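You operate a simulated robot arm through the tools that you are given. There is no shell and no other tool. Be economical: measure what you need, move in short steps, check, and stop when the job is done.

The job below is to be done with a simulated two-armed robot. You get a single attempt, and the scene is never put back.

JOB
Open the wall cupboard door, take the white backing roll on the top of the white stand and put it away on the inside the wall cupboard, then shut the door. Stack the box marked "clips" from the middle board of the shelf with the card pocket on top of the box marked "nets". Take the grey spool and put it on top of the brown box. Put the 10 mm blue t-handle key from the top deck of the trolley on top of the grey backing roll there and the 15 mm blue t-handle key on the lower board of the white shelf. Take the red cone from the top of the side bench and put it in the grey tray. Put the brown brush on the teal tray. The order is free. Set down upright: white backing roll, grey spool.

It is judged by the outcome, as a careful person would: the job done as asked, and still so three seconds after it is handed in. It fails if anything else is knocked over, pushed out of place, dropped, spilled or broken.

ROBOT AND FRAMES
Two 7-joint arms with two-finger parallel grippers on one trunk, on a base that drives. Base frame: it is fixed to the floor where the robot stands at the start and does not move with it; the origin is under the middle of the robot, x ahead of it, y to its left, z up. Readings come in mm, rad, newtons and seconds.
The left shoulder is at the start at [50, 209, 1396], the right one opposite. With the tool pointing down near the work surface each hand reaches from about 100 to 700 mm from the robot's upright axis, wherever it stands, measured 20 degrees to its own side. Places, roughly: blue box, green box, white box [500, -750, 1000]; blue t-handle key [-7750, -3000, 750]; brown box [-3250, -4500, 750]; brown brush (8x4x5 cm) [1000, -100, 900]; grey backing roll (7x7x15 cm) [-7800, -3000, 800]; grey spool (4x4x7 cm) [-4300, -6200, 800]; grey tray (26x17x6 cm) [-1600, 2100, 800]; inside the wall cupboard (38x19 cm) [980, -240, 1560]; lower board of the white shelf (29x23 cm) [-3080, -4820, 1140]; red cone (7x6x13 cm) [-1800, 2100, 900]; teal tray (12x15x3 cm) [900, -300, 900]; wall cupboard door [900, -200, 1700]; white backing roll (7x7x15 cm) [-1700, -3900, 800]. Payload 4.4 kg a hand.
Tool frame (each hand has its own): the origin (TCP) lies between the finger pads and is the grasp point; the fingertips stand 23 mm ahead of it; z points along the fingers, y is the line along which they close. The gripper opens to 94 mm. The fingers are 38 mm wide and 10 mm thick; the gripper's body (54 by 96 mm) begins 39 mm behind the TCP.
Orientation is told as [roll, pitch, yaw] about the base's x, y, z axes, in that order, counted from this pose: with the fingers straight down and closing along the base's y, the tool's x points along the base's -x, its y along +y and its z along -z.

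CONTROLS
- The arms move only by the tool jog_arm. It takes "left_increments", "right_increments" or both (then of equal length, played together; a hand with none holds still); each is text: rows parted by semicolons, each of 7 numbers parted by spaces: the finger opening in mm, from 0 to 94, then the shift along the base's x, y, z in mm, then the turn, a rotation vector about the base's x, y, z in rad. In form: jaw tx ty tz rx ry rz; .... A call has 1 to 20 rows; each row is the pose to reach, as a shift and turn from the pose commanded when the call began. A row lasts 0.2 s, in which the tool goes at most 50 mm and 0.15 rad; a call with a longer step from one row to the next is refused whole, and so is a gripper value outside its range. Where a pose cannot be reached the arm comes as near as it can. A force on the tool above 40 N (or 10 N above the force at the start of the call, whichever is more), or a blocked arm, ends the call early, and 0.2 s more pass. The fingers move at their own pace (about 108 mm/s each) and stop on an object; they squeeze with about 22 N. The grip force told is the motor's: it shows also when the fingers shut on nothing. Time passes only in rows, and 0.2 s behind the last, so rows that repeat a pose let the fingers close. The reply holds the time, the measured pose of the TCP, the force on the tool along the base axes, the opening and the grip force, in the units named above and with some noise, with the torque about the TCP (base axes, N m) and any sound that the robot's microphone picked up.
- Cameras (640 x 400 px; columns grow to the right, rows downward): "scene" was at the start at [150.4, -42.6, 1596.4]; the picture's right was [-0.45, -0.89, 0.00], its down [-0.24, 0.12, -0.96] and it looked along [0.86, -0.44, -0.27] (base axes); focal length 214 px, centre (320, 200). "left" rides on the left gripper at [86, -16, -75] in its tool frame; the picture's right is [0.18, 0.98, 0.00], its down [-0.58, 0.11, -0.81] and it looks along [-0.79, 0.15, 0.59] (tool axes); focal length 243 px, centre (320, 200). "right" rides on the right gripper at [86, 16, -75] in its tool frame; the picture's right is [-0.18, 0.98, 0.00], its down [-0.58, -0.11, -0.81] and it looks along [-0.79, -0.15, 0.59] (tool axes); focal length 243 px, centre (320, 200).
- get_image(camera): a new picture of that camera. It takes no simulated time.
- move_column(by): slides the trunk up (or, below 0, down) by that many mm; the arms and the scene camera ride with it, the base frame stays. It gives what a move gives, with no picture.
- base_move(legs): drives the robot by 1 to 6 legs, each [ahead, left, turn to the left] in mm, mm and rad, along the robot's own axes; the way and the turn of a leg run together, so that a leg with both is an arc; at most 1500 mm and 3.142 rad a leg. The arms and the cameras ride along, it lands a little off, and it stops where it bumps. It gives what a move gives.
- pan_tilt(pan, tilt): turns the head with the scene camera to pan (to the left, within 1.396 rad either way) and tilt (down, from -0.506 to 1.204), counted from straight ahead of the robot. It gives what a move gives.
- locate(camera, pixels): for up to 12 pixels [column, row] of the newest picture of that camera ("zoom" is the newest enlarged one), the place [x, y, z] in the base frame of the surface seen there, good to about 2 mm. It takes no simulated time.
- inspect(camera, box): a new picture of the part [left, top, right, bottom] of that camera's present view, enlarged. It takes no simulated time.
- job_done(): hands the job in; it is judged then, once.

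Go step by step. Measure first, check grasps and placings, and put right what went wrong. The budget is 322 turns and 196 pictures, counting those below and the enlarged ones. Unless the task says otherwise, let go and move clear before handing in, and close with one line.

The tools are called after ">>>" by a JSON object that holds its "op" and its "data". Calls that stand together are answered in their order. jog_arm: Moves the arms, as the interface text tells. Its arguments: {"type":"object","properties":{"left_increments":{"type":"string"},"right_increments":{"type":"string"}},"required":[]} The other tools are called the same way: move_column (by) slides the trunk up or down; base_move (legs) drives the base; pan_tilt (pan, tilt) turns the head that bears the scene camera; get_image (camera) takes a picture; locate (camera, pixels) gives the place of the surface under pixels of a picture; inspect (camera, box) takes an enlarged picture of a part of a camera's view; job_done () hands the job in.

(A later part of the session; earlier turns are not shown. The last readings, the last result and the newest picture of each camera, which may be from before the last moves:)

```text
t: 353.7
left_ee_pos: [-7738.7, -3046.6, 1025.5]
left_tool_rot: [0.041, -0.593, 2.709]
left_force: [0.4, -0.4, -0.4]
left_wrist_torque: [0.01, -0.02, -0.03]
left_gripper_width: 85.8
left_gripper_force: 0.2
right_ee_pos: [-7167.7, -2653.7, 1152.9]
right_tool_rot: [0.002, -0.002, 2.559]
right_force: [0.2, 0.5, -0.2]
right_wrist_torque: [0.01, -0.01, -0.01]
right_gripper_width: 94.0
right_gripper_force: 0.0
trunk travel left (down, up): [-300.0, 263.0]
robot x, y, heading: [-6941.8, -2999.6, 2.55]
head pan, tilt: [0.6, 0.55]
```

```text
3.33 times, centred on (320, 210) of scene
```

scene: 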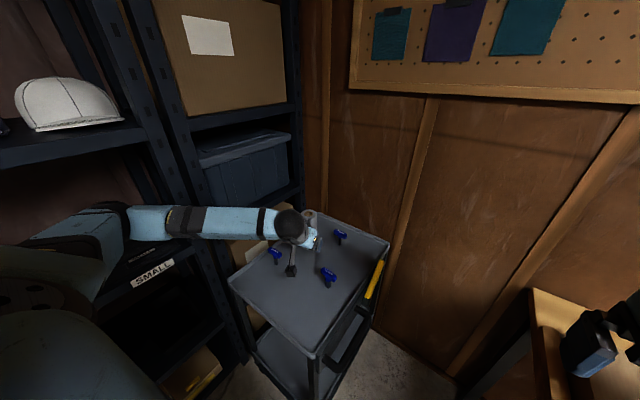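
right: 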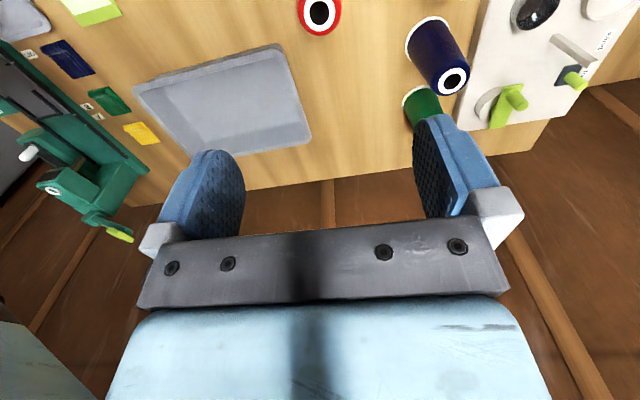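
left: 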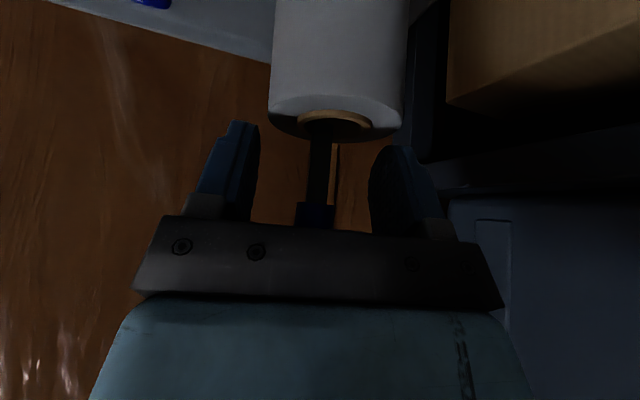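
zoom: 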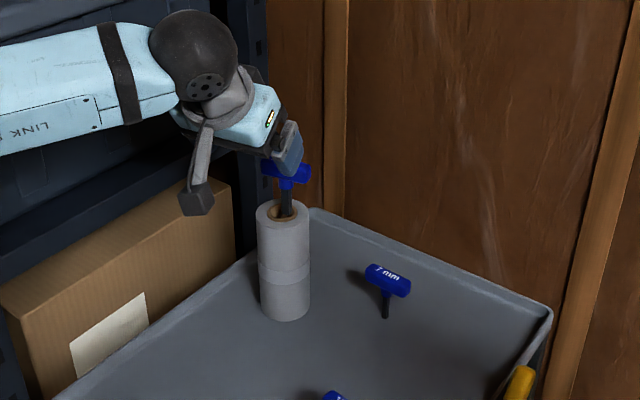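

The 10 mm key stands upright on the grey roll. Next, the 15 mm key: move over it and descend.

>>> {"op": "jog_arm", "data": {"left_increments": "86 33 22 0 0 0 -0.02; 86 66 44 0 0 0 -0.04; 86 99 66 0 0 0 -0.06; 86 132 88 0 0 0 -0.07; 86 165 110 0 0 0 -0.07; 86 165 110 -45 0 0 -0.07; 86 165 110 -90 0 0 -0.07; 86 165 110 -130 0 0 -0.07; 86 165 110 -130 0 0 -0.07"}}

>>> {"op": "get_image", "data": {"camera": "left"}}

```text
t: 355.7
left_ee_pos: [-7570.6, -2933.7, 896.7]
left_tool_rot: [0.043, -0.593, 2.639]
left_force: [-0.2, 0.3, -0.5]
left_wrist_torque: [-0.02, -0.03, 0.0]
left_gripper_width: 85.7
left_gripper_force: 0.0
right_ee_pos: [-7168.1, -2654.2, 1152.0]
right_tool_rot: [0.002, -0.001, 2.557]
right_force: [0.8, 0.5, -0.1]
right_wrist_torque: [0.05, 0.0, 0.04]
right_gripper_width: 94.0
right_gripper_force: 0.0
trunk travel left (down, up): [-300.0, 263.0]
robot x, y, heading: [-6939.0, -2998.9, 2.558]
head pan, tilt: [0.6, 0.55]
```

```text
58 pictures are left
```

left: 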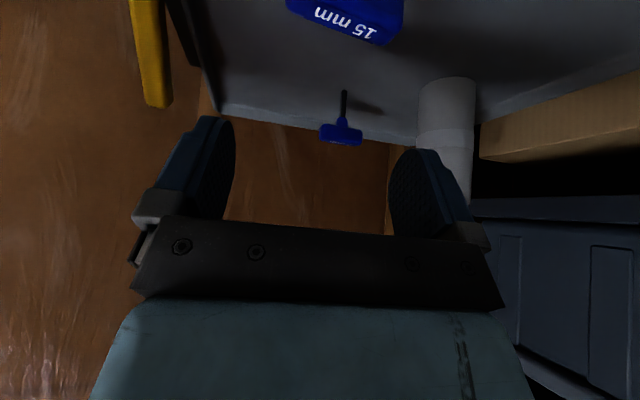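

Aligned within ~3 mm. Descend and grip the 15 mm key.

>>> {"op": "jog_arm", "data": {"left_increments": "86 -1 -2 -35 0 0 0; 86 -1 -2 -65 0 0 0; 86 -1 -2 -85 0 0 0; 86 -1 -2 -93 0 0 0; 86 -1 -2 -93 0 0 0; 30 -1 -2 -93 0 0 0; 30 -1 -2 -93 0 0 0; 30 -1 -2 -93 0 0 0; 30 -1 -2 -60 0 0 0; 30 -1 -2 -20 0 0 0; 30 -1 -2 20 0 0 0"}}

>>> {"op": "get_image", "data": {"camera": "left"}}

```text
t: 358.1
left_ee_pos: [-7574.0, -2935.1, 917.6]
left_tool_rot: [0.041, -0.594, 2.639]
left_force: [0.5, -0.7, -1.5]
left_wrist_torque: [0.02, 0.05, 0.02]
left_gripper_width: 64.2
left_gripper_force: 22.1
right_ee_pos: [-7167.3, -2654.2, 1152.3]
right_tool_rot: [0.003, 0.0, 2.559]
right_force: [0.2, -0.6, -0.7]
right_wrist_torque: [0.0, 0.01, 0.0]
right_gripper_width: 94.4
right_gripper_force: 0.2
trunk travel left (down, up): [-300.0, 263.0]
robot x, y, heading: [-6943.7, -2998.3, 2.555]
head pan, tilt: [0.6, 0.55]
```

```text
57 pictures are left
```

left: 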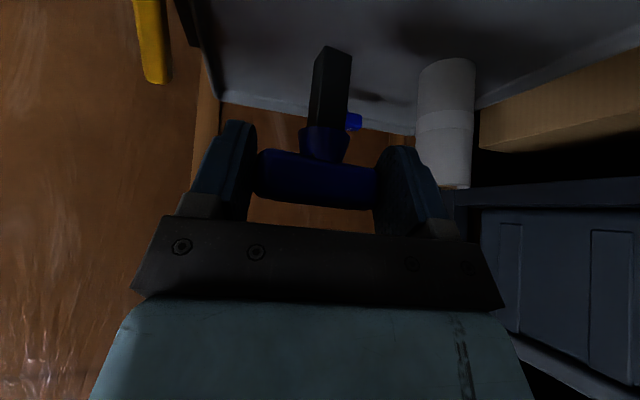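

Held (64.2 mm). Raise the hand, take a look at the roll while leaving.

>>> {"op": "jog_arm", "data": {"left_increments": "30 10 -6 45 0 0 0; 30 20 -12 90 0 0 0; 30 30 -18 135 0 0 0; 30 40 -24 180 0 0 0; 30 50 -30 225 0 0 0; 30 60 -36 260 0 0 0; 30 90 -50 280 0 0 0; 30 120 -65 300 0 0 0"}}

>>> {"op": "base_move", "data": {"legs": [[-110, -30, 0], [0, -600, 0]]}}

>>> {"op": "get_image", "data": {"camera": "scene"}}

```text
t: 359.9
left_ee_pos: [-7452.8, -3004.7, 1215.4]
left_tool_rot: [0.041, -0.592, 2.64]
left_force: [0.1, -0.2, -1.6]
left_wrist_torque: [-0.02, -0.02, 0.02]
left_gripper_width: 64.2
left_gripper_force: 22.1
right_ee_pos: [-7167.6, -2654.7, 1152.6]
right_tool_rot: [0.003, 0.0, 2.558]
right_force: [-0.1, 1.1, -0.1]
right_wrist_torque: [0.01, 0.0, 0.02]
right_gripper_width: 93.7
right_gripper_force: 0.2
trunk travel left (down, up): [-300.0, 263.0]
robot x, y, heading: [-6943.4, -2998.8, 2.552]
head pan, tilt: [0.6, 0.55]
```

```text
t: 366.2
left_ee_pos: [-7024.9, -2563.4, 1216.0]
left_tool_rot: [0.042, -0.594, 2.651]
left_force: [-0.1, -0.2, -1.3]
left_wrist_torque: [0.01, -0.03, -0.04]
left_gripper_width: 64.3
left_gripper_force: 22.0
right_ee_pos: [-6742.4, -2208.6, 1152.1]
right_tool_rot: [0.003, -0.001, 2.57]
right_force: [0.1, -0.2, -0.9]
right_wrist_torque: [0.01, 0.0, -0.02]
right_gripper_width: 93.9
right_gripper_force: 0.0
trunk travel left (down, up): [-300.0, 263.0]
robot x, y, heading: [-6512.2, -2553.4, 2.563]
head pan, tilt: [0.6, 0.55]
```

```text
56 pictures are left
```

scene: 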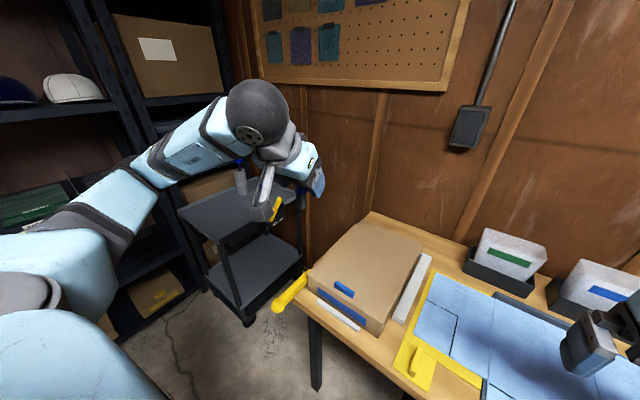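

The roll with its key is visible at (240,175). Now strafe out, turn around and look for a passage to the white shelf.

>>> {"op": "base_move", "data": {"legs": [[60, -350, 0], [0, 0, -1.5], [0, 0, -1.52]]}}

>>> {"op": "pan_tilt", "data": {"pan": -0.1, "tilt": 0.25}}

>>> {"op": "get_image", "data": {"camera": "scene"}}

```text
t: 374.3
left_ee_pos: [-6388.2, -1707.5, 1213.2]
left_tool_rot: [0.047, -0.588, 1.09]
left_force: [0.0, -0.1, -1.3]
left_wrist_torque: [0.0, 0.0, -0.02]
left_gripper_width: 64.3
left_gripper_force: 22.0
right_ee_pos: [-6031.1, -1993.9, 1152.3]
right_tool_rot: [0.003, -0.001, 0.996]
right_force: [-0.1, 0.7, 0.0]
right_wrist_torque: [0.02, 0.0, 0.01]
right_gripper_width: 93.9
right_gripper_force: 0.1
trunk travel left (down, up): [-300.0, 263.0]
robot x, y, heading: [-6371.6, -2218.7, 0.992]
head pan, tilt: [0.6, 0.55]
stopped in leg 3: the robot was blocked; the commanded pose is now the measured one
```

```text
t: 375.4
left_ee_pos: [-6388.6, -1707.2, 1215.2]
left_tool_rot: [0.046, -0.59, 1.087]
left_force: [0.0, -0.5, -0.8]
left_wrist_torque: [-0.03, -0.02, 0.0]
left_gripper_width: 64.3
left_gripper_force: 21.8
right_ee_pos: [-6032.1, -1993.8, 1152.9]
right_tool_rot: [0.001, -0.003, 0.997]
right_force: [-0.2, -0.6, 1.1]
right_wrist_torque: [0.01, -0.01, 0.01]
right_gripper_width: 94.3
right_gripper_force: 0.1
trunk travel left (down, up): [-300.0, 263.0]
robot x, y, heading: [-6372.4, -2221.4, 0.991]
head pan, tilt: [-0.099, 0.25]
```

```text
55 pictures are left
```

scene: 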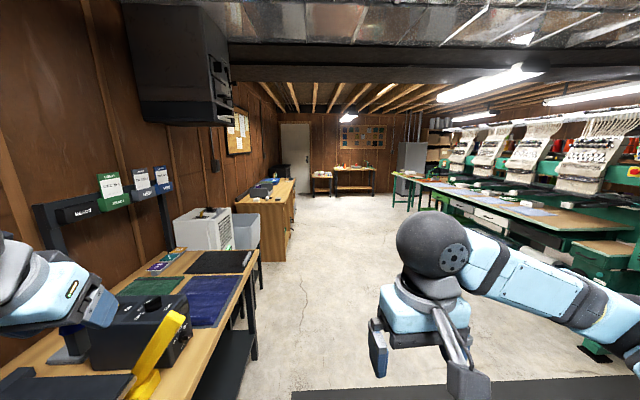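

Blocked turning near the desk. Shift right (away from the desk) 300 mm, then finish the turn.

>>> {"op": "base_move", "data": {"legs": [[0, -350, 0], [0, 0, -1.2]]}}

>>> {"op": "pan_tilt", "data": {"pan": -0.3, "tilt": 0.3}}

>>> {"op": "get_image", "data": {"camera": "scene"}}

```text
t: 381.9
left_ee_pos: [-5616.7, -2208.1, 1213.6]
left_tool_rot: [0.045, -0.587, -0.119]
left_force: [-0.9, 0.6, -2.3]
left_wrist_torque: [0.01, 0.01, -0.02]
left_gripper_width: 64.0
left_gripper_force: 21.4
right_ee_pos: [-5756.5, -2642.5, 1152.0]
right_tool_rot: [0.002, 0.002, -0.212]
right_force: [-0.2, 1.3, -1.3]
right_wrist_torque: [-0.03, 0.0, 0.0]
right_gripper_width: 93.8
right_gripper_force: 0.0
trunk travel left (down, up): [-300.0, 263.0]
robot x, y, heading: [-6094.7, -2403.1, -0.207]
head pan, tilt: [-0.099, 0.25]
```

```text
t: 382.6
left_ee_pos: [-5616.7, -2207.9, 1213.3]
left_tool_rot: [0.044, -0.585, -0.12]
left_force: [-0.2, -0.7, -1.0]
left_wrist_torque: [0.02, 0.01, -0.01]
left_gripper_width: 64.3
left_gripper_force: 21.9
right_ee_pos: [-5757.9, -2643.0, 1152.3]
right_tool_rot: [0.001, 0.002, -0.21]
right_force: [1.2, -0.4, -0.1]
right_wrist_torque: [-0.01, 0.03, -0.02]
right_gripper_width: 94.1
right_gripper_force: 0.1
trunk travel left (down, up): [-300.0, 263.0]
robot x, y, heading: [-6094.1, -2403.5, -0.219]
head pan, tilt: [-0.3, 0.3]
```

```text
54 pictures are left
```

scene: 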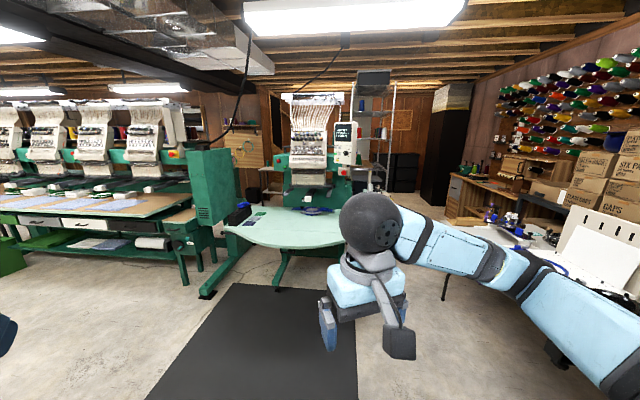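

A passage seems to exist between the single-head machine and the hat table (x≈400). Measure.

>>> {"op": "inspect", "data": {"camera": "scene", "box": [200, 80, 520, 300]}}

>>> {"op": "locate", "data": {"camera": "scene", "pixels": [[345, 243], [278, 285], [446, 295], [410, 240], [450, 222], [415, 190], [378, 190], [210, 295], [250, 262], [430, 260], [440, 240], [455, 215]]}}

```text
1.82 times, centred on (360, 190) of scene
```

zoom: 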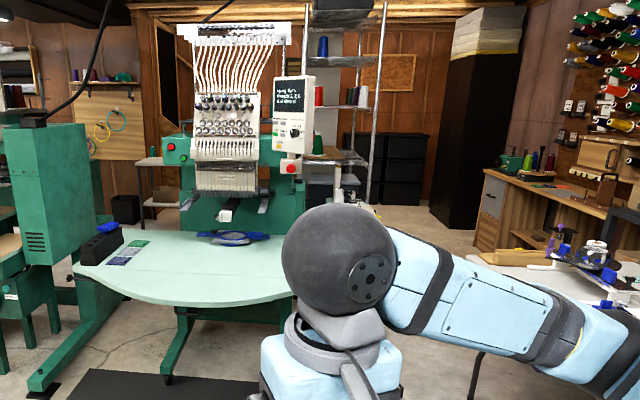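

```text
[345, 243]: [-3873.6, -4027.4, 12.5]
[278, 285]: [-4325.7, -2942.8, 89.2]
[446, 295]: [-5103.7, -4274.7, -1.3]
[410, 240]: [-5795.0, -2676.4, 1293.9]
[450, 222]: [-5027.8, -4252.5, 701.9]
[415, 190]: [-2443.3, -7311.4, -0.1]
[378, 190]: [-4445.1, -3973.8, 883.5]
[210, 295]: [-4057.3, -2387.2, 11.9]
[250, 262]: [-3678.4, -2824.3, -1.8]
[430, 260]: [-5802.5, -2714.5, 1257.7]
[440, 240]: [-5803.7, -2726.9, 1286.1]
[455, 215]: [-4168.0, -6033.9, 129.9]
```

The gap there is too narrow (~720 mm). I'll return by the known route: back along the aisle to the side-bench corner.

>>> {"op": "base_move", "data": {"legs": [[0, 0, 1.005], [1370, 0, 0], [1370, 0, 0], [1370, 0, 0], [1300, 0, 0]]}}

```text
t: 410.9
left_ee_pos: [-2198.6, 1911.5, 1213.1]
left_tool_rot: [0.044, -0.587, 0.9]
left_force: [-0.1, 0.1, -1.8]
left_wrist_torque: [-0.07, -0.01, 0.01]
left_gripper_width: 64.3
left_gripper_force: 21.8
right_ee_pos: [-1901.3, 1563.1, 1152.5]
right_tool_rot: [0.001, 0.002, 0.81]
right_force: [-0.7, -0.8, -0.4]
right_wrist_torque: [-0.02, 0.02, -0.02]
right_gripper_width: 93.9
right_gripper_force: 0.1
trunk travel left (down, up): [-300.0, 263.0]
robot x, y, heading: [-2280.2, 1403.7, 0.806]
head pan, tilt: [-0.3, 0.3]
```

On track. Now the corridor by the bench: align to 0.92 and strafe right back to the start area, then turn down the first aisle.

>>> {"op": "base_move", "data": {"legs": [[0, 0, 0.114], [65, 0, 0], [0, -1250, 0], [0, -1250, 0]]}}

>>> {"op": "base_move", "data": {"legs": [[-60, -150, 0], [0, 0, -1.54], [0, 0, -1.54]]}}

```text
t: 433.6
left_ee_pos: [-264.2, 518.9, 1213.1]
left_tool_rot: [0.044, -0.587, 1.055]
left_force: [-0.7, 0.3, -0.6]
left_wrist_torque: [-0.01, 0.01, 0.0]
left_gripper_width: 64.0
left_gripper_force: 22.2
right_ee_pos: [84.3, 223.1, 1151.5]
right_tool_rot: [0.001, 0.002, 0.968]
right_force: [0.7, 0.6, 0.1]
right_wrist_torque: [0.01, 0.0, -0.03]
right_gripper_width: 94.2
right_gripper_force: 0.1
trunk travel left (down, up): [-300.0, 263.0]
robot x, y, heading: [-265.0, 5.7, 0.962]
head pan, tilt: [-0.3, 0.3]
```

```text
t: 443.1
left_ee_pos: [-142.4, -644.4, 1212.4]
left_tool_rot: [0.046, -0.587, -2.025]
left_force: [-0.3, 0.2, -1.1]
left_wrist_torque: [0.0, -0.02, -0.03]
left_gripper_width: 64.0
left_gripper_force: 21.6
right_ee_pos: [-507.9, -367.9, 1152.1]
right_tool_rot: [0.001, 0.002, -2.116]
right_force: [-0.1, -0.1, -0.1]
right_wrist_torque: [-0.02, -0.02, 0.02]
right_gripper_width: 94.0
right_gripper_force: 0.1
trunk travel left (down, up): [-300.0, 263.0]
robot x, y, heading: [-173.3, -133.2, -2.127]
head pan, tilt: [-0.3, 0.3]
```

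Back in the first aisle. Drive down it to ~1 m short of the white shelf and look.

>>> {"op": "base_move", "data": {"legs": [[0, 0, -0.03], [1150, 0, 0], [1150, 0, 0], [1150, 0, 0], [1050, 0, 0]]}}

>>> {"op": "pan_tilt", "data": {"pan": 0, "tilt": 0.3}}

>>> {"op": "get_image", "data": {"camera": "scene"}}

```text
t: 465.1
left_ee_pos: [-2586.0, -4401.0, 1213.3]
left_tool_rot: [0.044, -0.586, -2.073]
left_force: [-0.9, -1.0, -1.0]
left_wrist_torque: [0.01, -0.01, 0.01]
left_gripper_width: 63.9
left_gripper_force: 22.1
right_ee_pos: [-2937.3, -4108.1, 1152.1]
right_tool_rot: [0.002, 0.002, -2.163]
right_force: [0.1, 0.0, -0.2]
right_wrist_torque: [-0.04, 0.01, 0.0]
right_gripper_width: 94.2
right_gripper_force: 0.1
trunk travel left (down, up): [-300.0, 263.0]
robot x, y, heading: [-2593.0, -3887.8, -2.171]
head pan, tilt: [-0.3, 0.3]
```

```text
t: 465.9
left_ee_pos: [-2585.3, -4402.2, 1213.5]
left_tool_rot: [0.045, -0.588, -2.072]
left_force: [0.4, -0.2, -1.1]
left_wrist_torque: [0.01, 0.0, 0.01]
left_gripper_width: 63.9
left_gripper_force: 22.1
right_ee_pos: [-2937.2, -4107.7, 1152.1]
right_tool_rot: [0.001, 0.0, -2.162]
right_force: [0.1, -0.9, -0.4]
right_wrist_torque: [0.02, -0.01, 0.0]
right_gripper_width: 94.0
right_gripper_force: 0.1
trunk travel left (down, up): [-300.0, 263.0]
robot x, y, heading: [-2590.9, -3887.0, -2.168]
head pan, tilt: [0.0, 0.3]
```

```text
52 pictures are left
```

scene: 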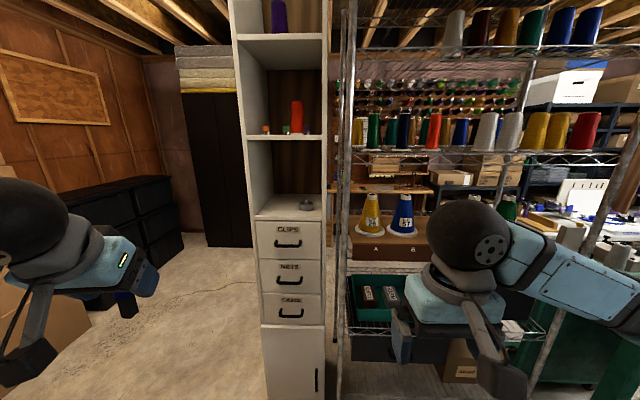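

The white shelf is ahead: boards at rows ~135 and ~205. Measure them, and look at the brown boxes on the rack.

>>> {"op": "locate", "data": {"camera": "scene", "pixels": [[285, 212], [285, 135], [262, 212], [318, 212], [306, 202], [290, 195], [385, 250], [460, 360], [370, 290], [400, 340], [425, 235], [430, 325]]}}

>>> {"op": "inspect", "data": {"camera": "scene", "box": [230, 110, 410, 240]}}

>>> {"op": "inspect", "data": {"camera": "scene", "box": [340, 180, 560, 400]}}

```text
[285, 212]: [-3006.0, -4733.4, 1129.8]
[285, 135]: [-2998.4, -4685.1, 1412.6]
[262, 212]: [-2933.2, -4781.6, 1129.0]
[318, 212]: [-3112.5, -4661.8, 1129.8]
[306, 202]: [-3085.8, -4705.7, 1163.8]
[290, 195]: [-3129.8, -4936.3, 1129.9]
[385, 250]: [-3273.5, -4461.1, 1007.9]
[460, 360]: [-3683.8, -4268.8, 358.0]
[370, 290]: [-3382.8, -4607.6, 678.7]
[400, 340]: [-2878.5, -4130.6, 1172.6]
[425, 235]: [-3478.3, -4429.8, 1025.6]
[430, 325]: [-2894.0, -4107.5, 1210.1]
```

```text
3.08 times, centred on (320, 175) of scene
```

zoom: 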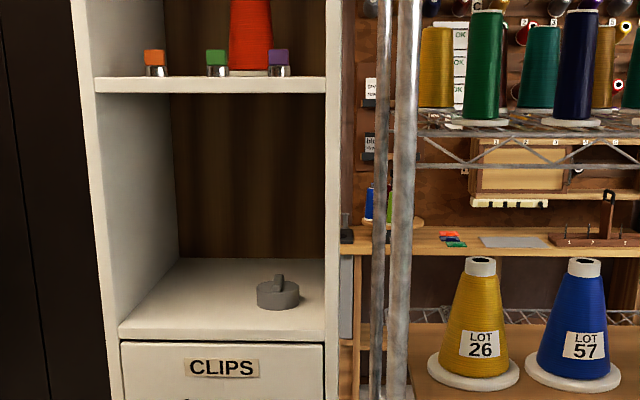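

```text
1.82 times, centred on (450, 290) of scene
```

zoom: 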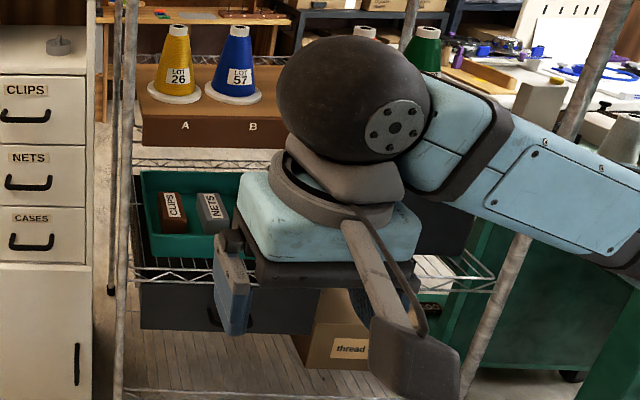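

The lower board is z 1130, n from about -25 to 213, front edge l≈-5555, with a grey weight at right-front. I'll place the key near n≈140, ~40 mm inside. Retract the right hand, then approach.

>>> {"op": "jog_arm", "data": {"right_increments": "94 22 33 0 0 0 0; 94 44 66 0 0 0 0; 94 66 99 0 0 0 0; 94 66 99 0 0 0 0", "left_increments": "30 0 0 0 0 0 -0.04; 30 0 0 0 0 0 -0.083; 30 0 0 0 0 0 -0.083; 30 0 0 0 0 0 -0.083"}}

>>> {"op": "base_move", "data": {"legs": [[320, -70, 0.012]]}}

>>> {"op": "pan_tilt", "data": {"pan": 0.3, "tilt": 0.4}}

>>> {"op": "get_image", "data": {"camera": "scene"}}

```text
t: 466.9
left_ee_pos: [-2586.3, -4400.2, 1212.7]
left_tool_rot: [0.044, -0.59, -2.157]
left_force: [0.9, 0.4, -1.9]
left_wrist_torque: [0.0, 0.02, 0.03]
left_gripper_width: 63.6
left_gripper_force: 22.0
right_ee_pos: [-2873.9, -4040.9, 1160.0]
right_tool_rot: [0.002, 0.002, -2.165]
right_force: [-0.1, 0.0, -0.1]
right_wrist_torque: [-0.01, 0.0, 0.03]
right_gripper_width: 94.2
right_gripper_force: 0.0
right hand out of reach, approached as far as the arm can: row 3, 4
trunk travel left (down, up): [-300.0, 263.0]
robot x, y, heading: [-2588.7, -3885.7, -2.167]
head pan, tilt: [0.0, 0.3]
```

```text
t: 469.1
left_ee_pos: [-2821.4, -4636.0, 1212.3]
left_tool_rot: [0.045, -0.586, -2.148]
left_force: [-0.5, -0.6, -0.8]
left_wrist_torque: [0.0, -0.02, 0.02]
left_gripper_width: 63.6
left_gripper_force: 21.9
right_ee_pos: [-3111.5, -4277.9, 1161.1]
right_tool_rot: [0.001, 0.001, -2.157]
right_force: [-0.2, -0.5, 1.0]
right_wrist_torque: [0.03, 0.01, 0.04]
right_gripper_width: 94.2
right_gripper_force: 0.0
trunk travel left (down, up): [-300.0, 263.0]
robot x, y, heading: [-2831.9, -4121.1, -2.162]
head pan, tilt: [0.0, 0.3]
```

```text
t: 469.9
left_ee_pos: [-2819.9, -4634.9, 1211.9]
left_tool_rot: [0.046, -0.586, -2.149]
left_force: [-0.6, -0.1, -1.4]
left_wrist_torque: [0.04, -0.02, 0.01]
left_gripper_width: 63.9
left_gripper_force: 22.1
right_ee_pos: [-3111.8, -4277.6, 1160.6]
right_tool_rot: [0.0, 0.002, -2.155]
right_force: [-0.5, -0.3, 0.3]
right_wrist_torque: [-0.02, 0.03, 0.01]
right_gripper_width: 93.8
right_gripper_force: 0.0
trunk travel left (down, up): [-300.0, 263.0]
robot x, y, heading: [-2828.6, -4120.3, -2.159]
head pan, tilt: [0.3, 0.4]
```

```text
49 pictures are left
```

scene: 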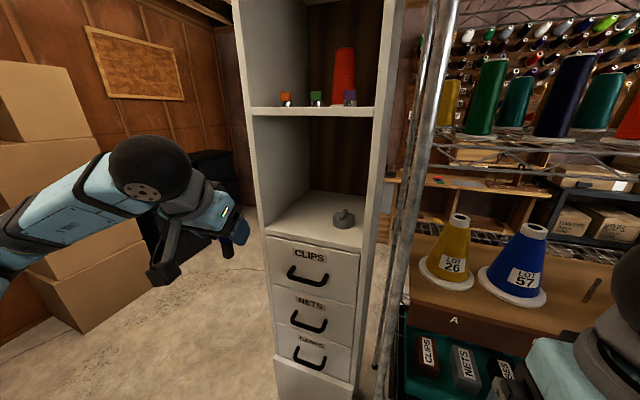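

Measure the board's edges from here.

>>> {"op": "locate", "data": {"camera": "scene", "pixels": [[268, 232], [358, 246], [310, 240], [310, 205], [275, 225], [343, 215], [310, 110], [250, 150], [300, 225]]}}

```text
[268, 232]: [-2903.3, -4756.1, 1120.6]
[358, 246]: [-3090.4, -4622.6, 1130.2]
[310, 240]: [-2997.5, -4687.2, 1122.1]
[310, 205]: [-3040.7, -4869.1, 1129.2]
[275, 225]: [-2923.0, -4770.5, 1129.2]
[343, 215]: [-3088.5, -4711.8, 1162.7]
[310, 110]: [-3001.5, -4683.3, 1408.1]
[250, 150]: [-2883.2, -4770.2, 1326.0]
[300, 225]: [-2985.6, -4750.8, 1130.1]
```

Lateral shift first, then forward into the bay.

>>> {"op": "jog_arm", "data": {"left_increments": "30 -28 18 0 0 0 0; 30 -56 37 0 0 0 0; 30 -78 4 2 0 0 0; 30 -100 -30 2 0 0 0; 30 -122 -63 2 0 0 0; 30 -142 -93 2 0 0 0; 30 -154 -111 2 0 0 0; 30 -154 -111 2 0 0 0"}}

>>> {"op": "inspect", "data": {"camera": "scene", "box": [200, 90, 400, 260]}}

>>> {"op": "get_image", "data": {"camera": "left"}}

```text
t: 471.7
left_ee_pos: [-2973.0, -4745.4, 1215.2]
left_tool_rot: [0.045, -0.589, -2.148]
left_force: [0.3, 0.0, -1.2]
left_wrist_torque: [0.02, 0.01, 0.04]
left_gripper_width: 63.6
left_gripper_force: 21.8
right_ee_pos: [-3110.6, -4277.3, 1160.3]
right_tool_rot: [0.0, 0.003, -2.155]
right_force: [0.5, 0.3, -0.7]
right_wrist_torque: [0.0, 0.02, -0.01]
right_gripper_width: 93.9
right_gripper_force: 0.0
trunk travel left (down, up): [-300.0, 263.0]
robot x, y, heading: [-2830.3, -4118.5, -2.156]
head pan, tilt: [0.3, 0.4]
```

```text
2.35 times, centred on (300, 175) of scene
```

zoom: 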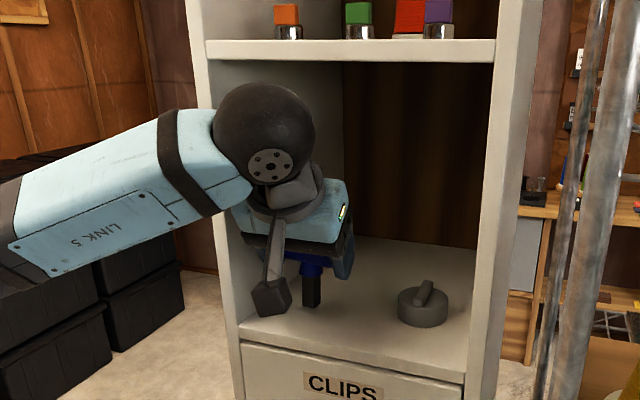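

```text
47 pictures are left
```

left: 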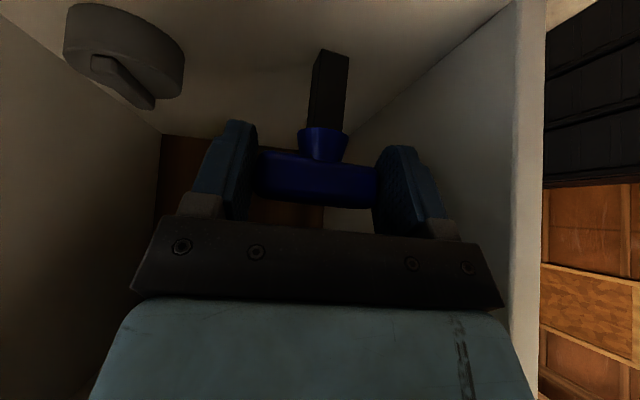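

The key hangs over the board, clear of weight and walls. Lower ~21 mm until contact.

>>> {"op": "jog_arm", "data": {"left_increments": "30 0 0 -10 0 0 0; 30 0 0 -18 0 0 0; 30 0 0 -20 0 0 0; 30 0 0 -20 0 0 0"}}

```text
t: 472.7
left_ee_pos: [-2974.8, -4745.3, 1194.1]
left_tool_rot: [0.045, -0.591, -2.147]
left_force: [-0.9, -3.1, 6.9]
left_wrist_torque: [-0.13, 0.1, -0.02]
left_gripper_width: 63.8
left_gripper_force: 22.1
right_ee_pos: [-3112.1, -4277.8, 1161.7]
right_tool_rot: [0.001, 0.001, -2.155]
right_force: [-0.2, 0.2, 0.6]
right_wrist_torque: [0.0, 0.02, -0.01]
right_gripper_width: 93.7
right_gripper_force: 0.1
trunk travel left (down, up): [-300.0, 263.0]
robot x, y, heading: [-2831.2, -4120.7, -2.157]
head pan, tilt: [0.3, 0.4]
```

Contact. Open and retreat along the tool axis, then back.

>>> {"op": "jog_arm", "data": {"left_increments": "70 0 0 0 0 0 0; 86 0 0 0 0 0 0; 86 0 0 0 0 0 0; 86 5 8 13 0 0 0; 86 11 17 28 0 0 0; 86 18 28 45 0 0 0; 86 36 55 60 0 0 0; 86 60 92 60 0 0 0; 86 85 130 60 0 0 0; 86 110 168 60 0 0 0"}}

>>> {"op": "get_image", "data": {"camera": "scene"}}

```text
t: 474.9
left_ee_pos: [-2863.4, -4573.1, 1255.1]
left_tool_rot: [0.045, -0.589, -2.148]
left_force: [-0.6, 0.1, -0.4]
left_wrist_torque: [-0.02, -0.02, -0.04]
left_gripper_width: 85.8
left_gripper_force: 0.1
right_ee_pos: [-3111.0, -4276.1, 1160.9]
right_tool_rot: [0.001, 0.0, -2.155]
right_force: [0.5, 0.0, -0.1]
right_wrist_torque: [-0.05, -0.02, 0.01]
right_gripper_width: 93.9
right_gripper_force: 0.1
trunk travel left (down, up): [-300.0, 263.0]
robot x, y, heading: [-2829.2, -4120.3, -2.156]
head pan, tilt: [0.3, 0.4]
```

```text
46 pictures are left
```

scene: 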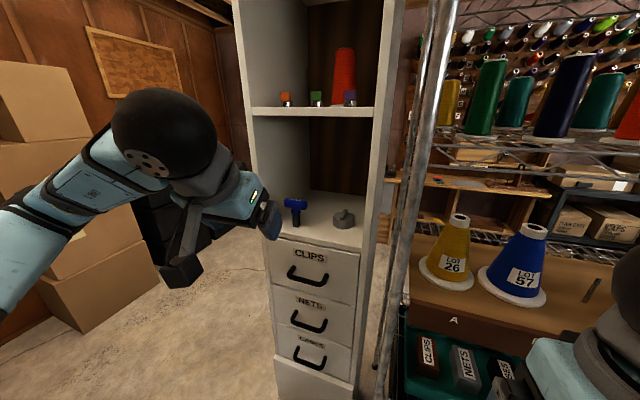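

The 15 mm key stands on the lower board. Now examine the brown box on the rack.

>>> {"op": "pan_tilt", "data": {"pan": -0.35, "tilt": 0.6}}

>>> {"op": "get_image", "data": {"camera": "scene"}}

```text
t: 475.9
left_ee_pos: [-2864.4, -4576.5, 1254.8]
left_tool_rot: [0.045, -0.587, -2.148]
left_force: [0.9, -0.8, 0.8]
left_wrist_torque: [0.02, 0.02, -0.02]
left_gripper_width: 85.9
left_gripper_force: 0.0
right_ee_pos: [-3111.2, -4275.7, 1159.9]
right_tool_rot: [0.0, 0.001, -2.154]
right_force: [-0.3, -0.3, -0.3]
right_wrist_torque: [-0.05, 0.01, -0.01]
right_gripper_width: 94.1
right_gripper_force: 0.0
trunk travel left (down, up): [-300.0, 263.0]
robot x, y, heading: [-2829.1, -4120.7, -2.161]
head pan, tilt: [-0.351, 0.6]
```

```text
45 pictures are left
```

scene: 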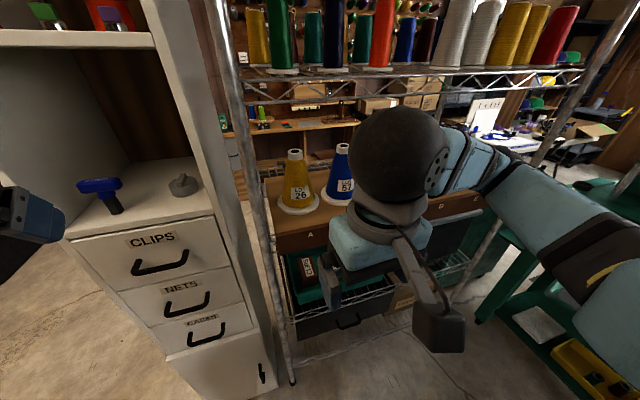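

>>> {"op": "locate", "data": {"camera": "scene", "pixels": [[303, 256], [308, 268], [312, 280], [300, 282], [297, 258], [314, 256], [290, 255], [290, 245], [350, 225], [345, 305], [288, 290], [305, 230]]}}

>>> {"op": "inspect", "data": {"camera": "scene", "box": [260, 190, 380, 330]}}

```text
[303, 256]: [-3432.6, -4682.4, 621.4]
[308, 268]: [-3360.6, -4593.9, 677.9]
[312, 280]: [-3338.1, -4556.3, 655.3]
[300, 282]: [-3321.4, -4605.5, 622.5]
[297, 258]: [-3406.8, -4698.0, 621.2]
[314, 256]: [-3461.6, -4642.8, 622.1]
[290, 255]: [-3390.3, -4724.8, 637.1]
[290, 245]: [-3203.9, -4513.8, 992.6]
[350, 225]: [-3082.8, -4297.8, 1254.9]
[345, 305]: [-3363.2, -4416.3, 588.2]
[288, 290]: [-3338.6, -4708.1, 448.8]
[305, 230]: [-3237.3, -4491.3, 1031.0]
```

```text
2.86 times, centred on (320, 260) of scene
```

zoom: 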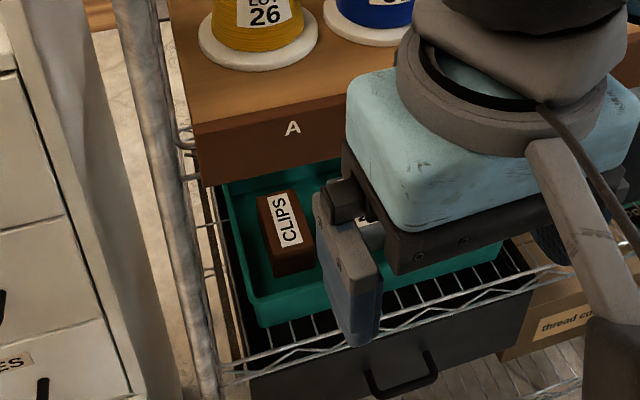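

The brown "CLIPS" box (top z≈678, ≈[-3361,-4594]) sits in the teal bin on the rack. Now the spool, behind the rack. Look left for the passage.

>>> {"op": "pan_tilt", "data": {"pan": 0.75, "tilt": 0.4}}

>>> {"op": "get_image", "data": {"camera": "scene"}}

```text
t: 477.3
left_ee_pos: [-2866.1, -4576.7, 1254.5]
left_tool_rot: [0.046, -0.588, -2.147]
left_force: [-0.2, 0.5, -0.9]
left_wrist_torque: [0.02, 0.05, 0.03]
left_gripper_width: 86.1
left_gripper_force: 0.1
right_ee_pos: [-3110.7, -4277.7, 1161.7]
right_tool_rot: [0.0, 0.001, -2.155]
right_force: [0.3, -0.6, 0.1]
right_wrist_torque: [-0.01, -0.01, 0.02]
right_gripper_width: 94.2
right_gripper_force: 0.0
trunk travel left (down, up): [-300.0, 263.0]
robot x, y, heading: [-2831.1, -4122.3, -2.159]
head pan, tilt: [0.75, 0.4]
```

```text
43 pictures are left
```

scene: 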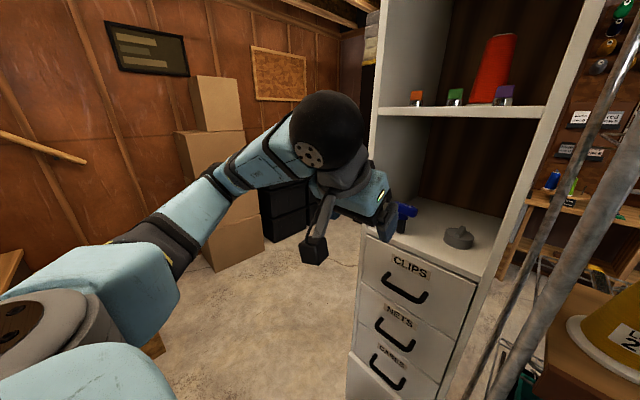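

>>> {"op": "locate", "data": {"camera": "scene", "pixels": [[225, 272], [260, 250], [272, 240], [320, 225], [160, 352], [250, 330], [345, 260], [355, 395], [20, 260], [200, 200]]}}

```text
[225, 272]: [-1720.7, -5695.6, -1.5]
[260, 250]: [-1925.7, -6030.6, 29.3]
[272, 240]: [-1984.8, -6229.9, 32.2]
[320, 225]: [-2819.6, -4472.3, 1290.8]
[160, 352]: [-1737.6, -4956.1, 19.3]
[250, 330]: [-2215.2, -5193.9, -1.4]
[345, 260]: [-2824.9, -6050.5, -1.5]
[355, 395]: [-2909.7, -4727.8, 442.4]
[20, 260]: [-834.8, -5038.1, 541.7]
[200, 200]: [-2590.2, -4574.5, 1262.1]
```

The passage between the white shelf (n≤235) and cartons/stairs (n≥1286) is ~1 m wide. Go left 850 then ahead, and look.

>>> {"op": "base_move", "data": {"legs": [[-100, 0, 0], [0, 870, 0], [1150, 0, 0]]}}

>>> {"op": "pan_tilt", "data": {"pan": -0.6, "tilt": 0.4}}

>>> {"op": "get_image", "data": {"camera": "scene"}}

```text
t: 488.0
left_ee_pos: [-2217.0, -5194.7, 1263.6]
left_tool_rot: [0.026, -0.614, -2.164]
left_force: [0.2, -0.1, -0.1]
left_wrist_torque: [0.02, 0.0, -0.01]
left_gripper_width: 86.0
left_gripper_force: 0.1
right_ee_pos: [-2460.6, -4890.9, 1166.6]
right_tool_rot: [-0.014, -0.002, -2.194]
right_force: [-0.6, 0.0, 0.6]
right_wrist_torque: [0.03, -0.02, -0.01]
right_gripper_width: 94.0
right_gripper_force: 0.0
trunk travel left (down, up): [-300.0, 263.0]
robot x, y, heading: [-2195.5, -4751.9, -2.188]
head pan, tilt: [0.75, 0.4]
stopped in leg 3: the robot was blocked; the commanded pose is now the measured one
```

```text
t: 489.5
left_ee_pos: [-2216.1, -5191.4, 1262.9]
left_tool_rot: [0.026, -0.618, -2.159]
left_force: [0.6, -0.3, 1.2]
left_wrist_torque: [-0.01, 0.0, 0.02]
left_gripper_width: 85.8
left_gripper_force: 0.0
right_ee_pos: [-2460.5, -4889.5, 1167.1]
right_tool_rot: [-0.013, -0.007, -2.19]
right_force: [-0.4, -0.7, 0.8]
right_wrist_torque: [0.01, 0.01, -0.05]
right_gripper_width: 93.9
right_gripper_force: 0.1
trunk travel left (down, up): [-300.0, 263.0]
robot x, y, heading: [-2197.7, -4753.0, -2.184]
head pan, tilt: [-0.6, 0.4]
```

```text
42 pictures are left
```

scene: 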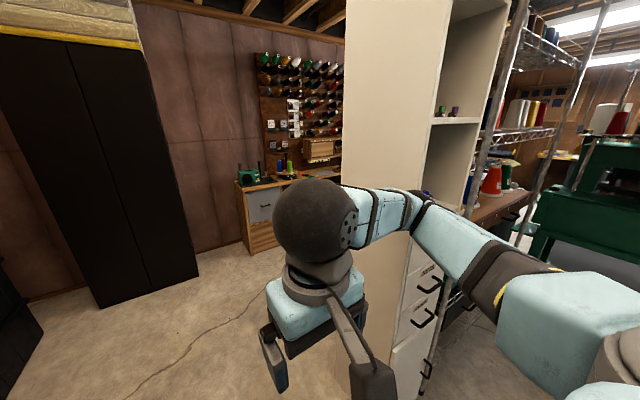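

The right elbow touched the white shelf's edge. Back off and shift left, then check the shelf's contents.

>>> {"op": "base_move", "data": {"legs": [[-80, 0, 0], [0, 160, 0.02]]}}

>>> {"op": "pan_tilt", "data": {"pan": -0.95, "tilt": 0.3}}

>>> {"op": "get_image", "data": {"camera": "scene"}}

```text
t: 492.2
left_ee_pos: [-2058.9, -5226.7, 1255.6]
left_tool_rot: [0.043, -0.589, -2.144]
left_force: [0.0, 0.4, -0.7]
left_wrist_torque: [0.0, 0.01, 0.0]
left_gripper_width: 86.0
left_gripper_force: 0.1
right_ee_pos: [-2307.4, -4930.5, 1155.7]
right_tool_rot: [0.002, 0.024, -2.16]
right_force: [0.8, -1.1, 0.1]
right_wrist_torque: [-0.03, 0.01, 0.01]
right_gripper_width: 94.0
right_gripper_force: 0.0
trunk travel left (down, up): [-300.0, 263.0]
robot x, y, heading: [-2027.3, -4771.3, -2.159]
head pan, tilt: [-0.6, 0.4]
```

```text
t: 493.0
left_ee_pos: [-2060.1, -5227.1, 1256.4]
left_tool_rot: [0.045, -0.589, -2.145]
left_force: [-1.1, 0.3, 0.2]
left_wrist_torque: [0.01, 0.0, -0.01]
left_gripper_width: 86.0
left_gripper_force: 0.0
right_ee_pos: [-2308.0, -4930.9, 1155.8]
right_tool_rot: [0.001, 0.025, -2.16]
right_force: [0.6, 0.7, 0.3]
right_wrist_torque: [-0.01, 0.02, 0.03]
right_gripper_width: 93.7
right_gripper_force: 0.0
trunk travel left (down, up): [-300.0, 263.0]
robot x, y, heading: [-2026.5, -4772.0, -2.157]
head pan, tilt: [-0.949, 0.3]
```

```text
41 pictures are left
```

scene: 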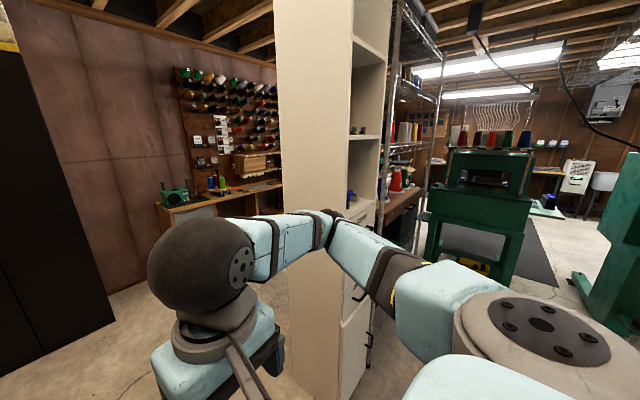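

>>> {"op": "inspect", "data": {"camera": "scene", "box": [280, 90, 420, 240]}}

>>> {"op": "locate", "data": {"camera": "zoom", "pixels": [[310, 300], [320, 270], [60, 250], [300, 50], [160, 200]]}}

```text
2.67 times, centred on (350, 165) of scene
```

zoom: 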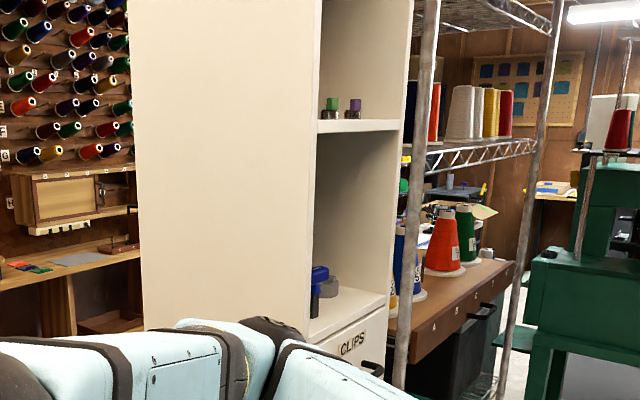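

```text
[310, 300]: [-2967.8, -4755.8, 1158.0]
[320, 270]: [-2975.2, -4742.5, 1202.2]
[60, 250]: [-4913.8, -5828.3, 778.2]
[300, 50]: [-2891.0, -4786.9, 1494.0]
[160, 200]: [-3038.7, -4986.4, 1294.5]
```

The key is undisturbed and the shelf is unmoved. Drive ahead 800 and look toward the back bench for the grey spool.

>>> {"op": "base_move", "data": {"legs": [[850, 0, 0]]}}

>>> {"op": "pan_tilt", "data": {"pan": -0.75, "tilt": 0.4}}

>>> {"op": "get_image", "data": {"camera": "scene"}}

```text
t: 497.5
left_ee_pos: [-2518.8, -5940.1, 1255.2]
left_tool_rot: [0.046, -0.588, -2.132]
left_force: [-0.3, -0.3, -0.6]
left_wrist_torque: [-0.01, -0.02, -0.02]
left_gripper_width: 86.0
left_gripper_force: 0.0
right_ee_pos: [-2770.6, -5644.2, 1156.1]
right_tool_rot: [-0.001, 0.024, -2.148]
right_force: [-0.6, 0.4, -0.5]
right_wrist_torque: [0.0, 0.05, -0.03]
right_gripper_width: 94.2
right_gripper_force: 0.1
trunk travel left (down, up): [-300.0, 263.0]
robot x, y, heading: [-2489.2, -5481.5, -2.146]
head pan, tilt: [-0.949, 0.3]
```

```text
t: 498.3
left_ee_pos: [-2517.0, -5938.7, 1255.3]
left_tool_rot: [0.046, -0.588, -2.132]
left_force: [0.3, -0.6, 0.4]
left_wrist_torque: [-0.01, 0.01, -0.02]
left_gripper_width: 86.2
left_gripper_force: 0.1
right_ee_pos: [-2770.2, -5644.2, 1156.1]
right_tool_rot: [0.003, 0.025, -2.147]
right_force: [0.3, -0.3, 0.6]
right_wrist_torque: [0.0, -0.01, -0.02]
right_gripper_width: 94.0
right_gripper_force: 0.1
trunk travel left (down, up): [-300.0, 263.0]
robot x, y, heading: [-2493.3, -5482.8, -2.144]
head pan, tilt: [-0.75, 0.4]
```

```text
39 pictures are left
```

scene: 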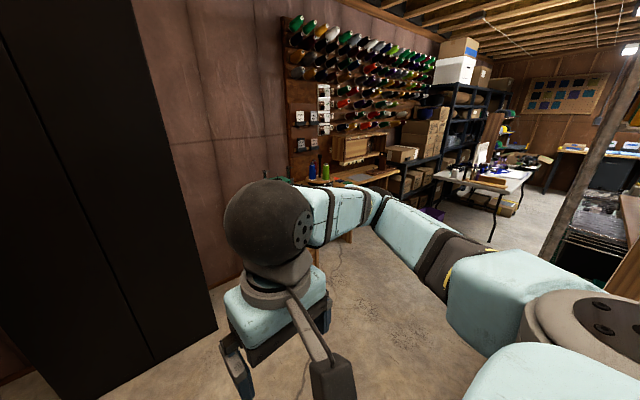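

>>> {"op": "locate", "data": {"camera": "scene", "pixels": [[217, 332], [160, 365], [350, 240], [322, 262], [320, 180], [350, 183], [380, 170], [575, 240], [490, 240], [440, 180], [400, 330], [312, 172]]}}

>>> {"op": "inspect", "data": {"camera": "scene", "box": [250, 120, 450, 260]}}

```text
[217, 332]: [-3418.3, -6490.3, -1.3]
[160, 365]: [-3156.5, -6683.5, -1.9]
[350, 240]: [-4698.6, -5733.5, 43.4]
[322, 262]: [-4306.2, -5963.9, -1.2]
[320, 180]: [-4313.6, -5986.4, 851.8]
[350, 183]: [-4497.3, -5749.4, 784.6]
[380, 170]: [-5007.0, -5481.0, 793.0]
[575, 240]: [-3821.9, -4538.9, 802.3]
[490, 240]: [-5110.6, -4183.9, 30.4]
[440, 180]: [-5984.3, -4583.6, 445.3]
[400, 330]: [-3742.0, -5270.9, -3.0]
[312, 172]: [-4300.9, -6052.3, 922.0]
```

```text
2.86 times, centred on (350, 190) of scene
```

zoom: 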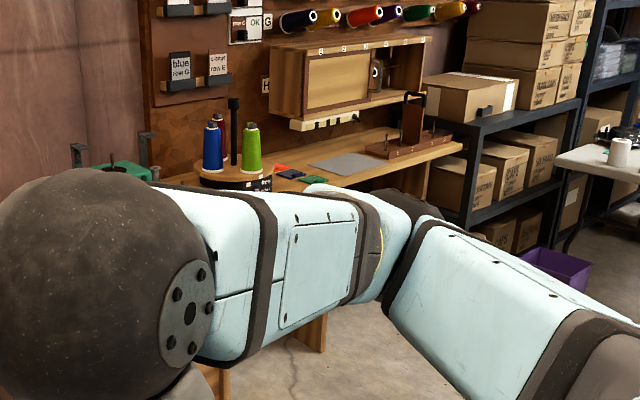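

The bench front is at l≈-7200 and the cabinet at ≈-7300; there's room behind the rack. Drive ahead 720, then strafe right along the bench.

>>> {"op": "base_move", "data": {"legs": [[0, 0, -0.012], [680, 0, 0], [0, -1150, 0]]}}

>>> {"op": "pan_tilt", "data": {"pan": 0.1, "tilt": 0.5}}

>>> {"op": "get_image", "data": {"camera": "scene"}}

```text
t: 512.1
left_ee_pos: [-3836.6, -5893.8, 1255.2]
left_tool_rot: [0.044, -0.588, -2.121]
left_force: [0.6, -0.3, 0.4]
left_wrist_torque: [0.03, -0.03, -0.01]
left_gripper_width: 86.2
left_gripper_force: 0.0
right_ee_pos: [-4092.7, -5603.4, 1156.0]
right_tool_rot: [0.002, 0.025, -2.134]
right_force: [0.5, 0.7, 0.0]
right_wrist_torque: [0.01, -0.03, 0.0]
right_gripper_width: 94.0
right_gripper_force: 0.1
trunk travel left (down, up): [-300.0, 263.0]
robot x, y, heading: [-3814.4, -5437.8, -2.13]
head pan, tilt: [-0.75, 0.4]
```

```text
t: 513.3
left_ee_pos: [-3836.5, -5894.8, 1254.8]
left_tool_rot: [0.047, -0.589, -2.121]
left_force: [1.0, -0.1, 0.1]
left_wrist_torque: [-0.04, 0.05, 0.04]
left_gripper_width: 86.0
left_gripper_force: 0.1
right_ee_pos: [-4092.8, -5604.0, 1155.9]
right_tool_rot: [0.002, 0.025, -2.137]
right_force: [-0.1, 0.1, 0.2]
right_wrist_torque: [0.02, 0.0, -0.03]
right_gripper_width: 94.0
right_gripper_force: 0.1
trunk travel left (down, up): [-300.0, 263.0]
robot x, y, heading: [-3816.3, -5437.5, -2.126]
head pan, tilt: [0.099, 0.499]
```

```text
37 pictures are left
```

scene: 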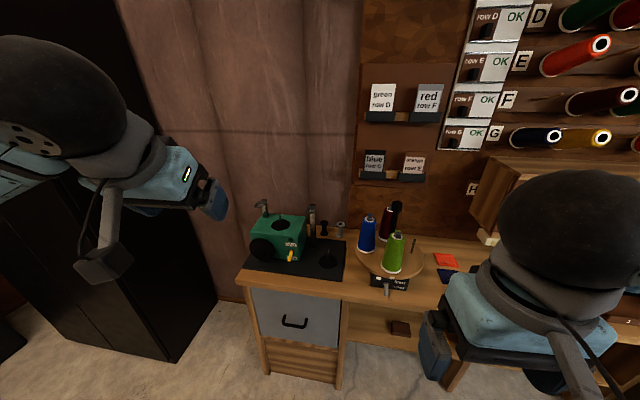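

A small grey thing is at (339,230), near the green winder. Zoom in.

>>> {"op": "inspect", "data": {"camera": "scene", "box": [240, 190, 440, 310]}}

>>> {"op": "locate", "data": {"camera": "zoom", "pixels": [[320, 120], [320, 150], [265, 130], [270, 110], [330, 165], [290, 215], [345, 240], [20, 250], [420, 270], [250, 190], [120, 290]]}}

```text
3.20 times, centred on (340, 250) of scene
```

zoom: 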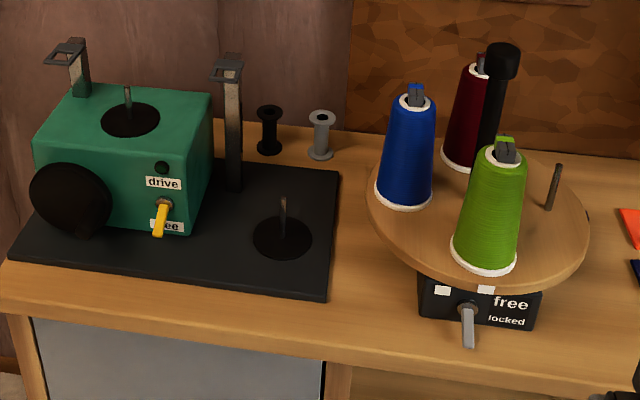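

```text
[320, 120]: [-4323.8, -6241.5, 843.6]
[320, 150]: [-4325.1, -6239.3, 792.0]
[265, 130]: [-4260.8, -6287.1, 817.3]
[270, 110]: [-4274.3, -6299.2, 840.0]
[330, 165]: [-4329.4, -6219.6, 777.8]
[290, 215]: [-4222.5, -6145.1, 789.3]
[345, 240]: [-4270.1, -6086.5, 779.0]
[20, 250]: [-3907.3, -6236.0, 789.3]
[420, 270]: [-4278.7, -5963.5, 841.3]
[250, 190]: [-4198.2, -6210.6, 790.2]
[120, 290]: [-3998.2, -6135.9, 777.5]
```

The grey spool stands at ≈[-4325,-6243], z 778–848, next to a black one. I'll shift right and closer, then tilt the left tool to ~-1.05 and grip the upper flange/core.

>>> {"op": "base_move", "data": {"legs": [[0, -180, -0.03], [235, 0, 0]]}}

```text
t: 516.9
left_ee_pos: [-4132.5, -5992.6, 1255.7]
left_tool_rot: [0.047, -0.589, -2.153]
left_force: [0.8, -0.1, 0.1]
left_wrist_torque: [0.01, 0.01, -0.03]
left_gripper_width: 86.3
left_gripper_force: 0.0
right_ee_pos: [-4380.0, -5694.3, 1155.2]
right_tool_rot: [0.002, 0.025, -2.167]
right_force: [0.0, 0.5, -0.8]
right_wrist_torque: [0.02, -0.02, -0.01]
right_gripper_width: 94.1
right_gripper_force: 0.0
trunk travel left (down, up): [-300.0, 263.0]
robot x, y, heading: [-4095.7, -5534.5, -2.162]
head pan, tilt: [0.099, 0.499]
```

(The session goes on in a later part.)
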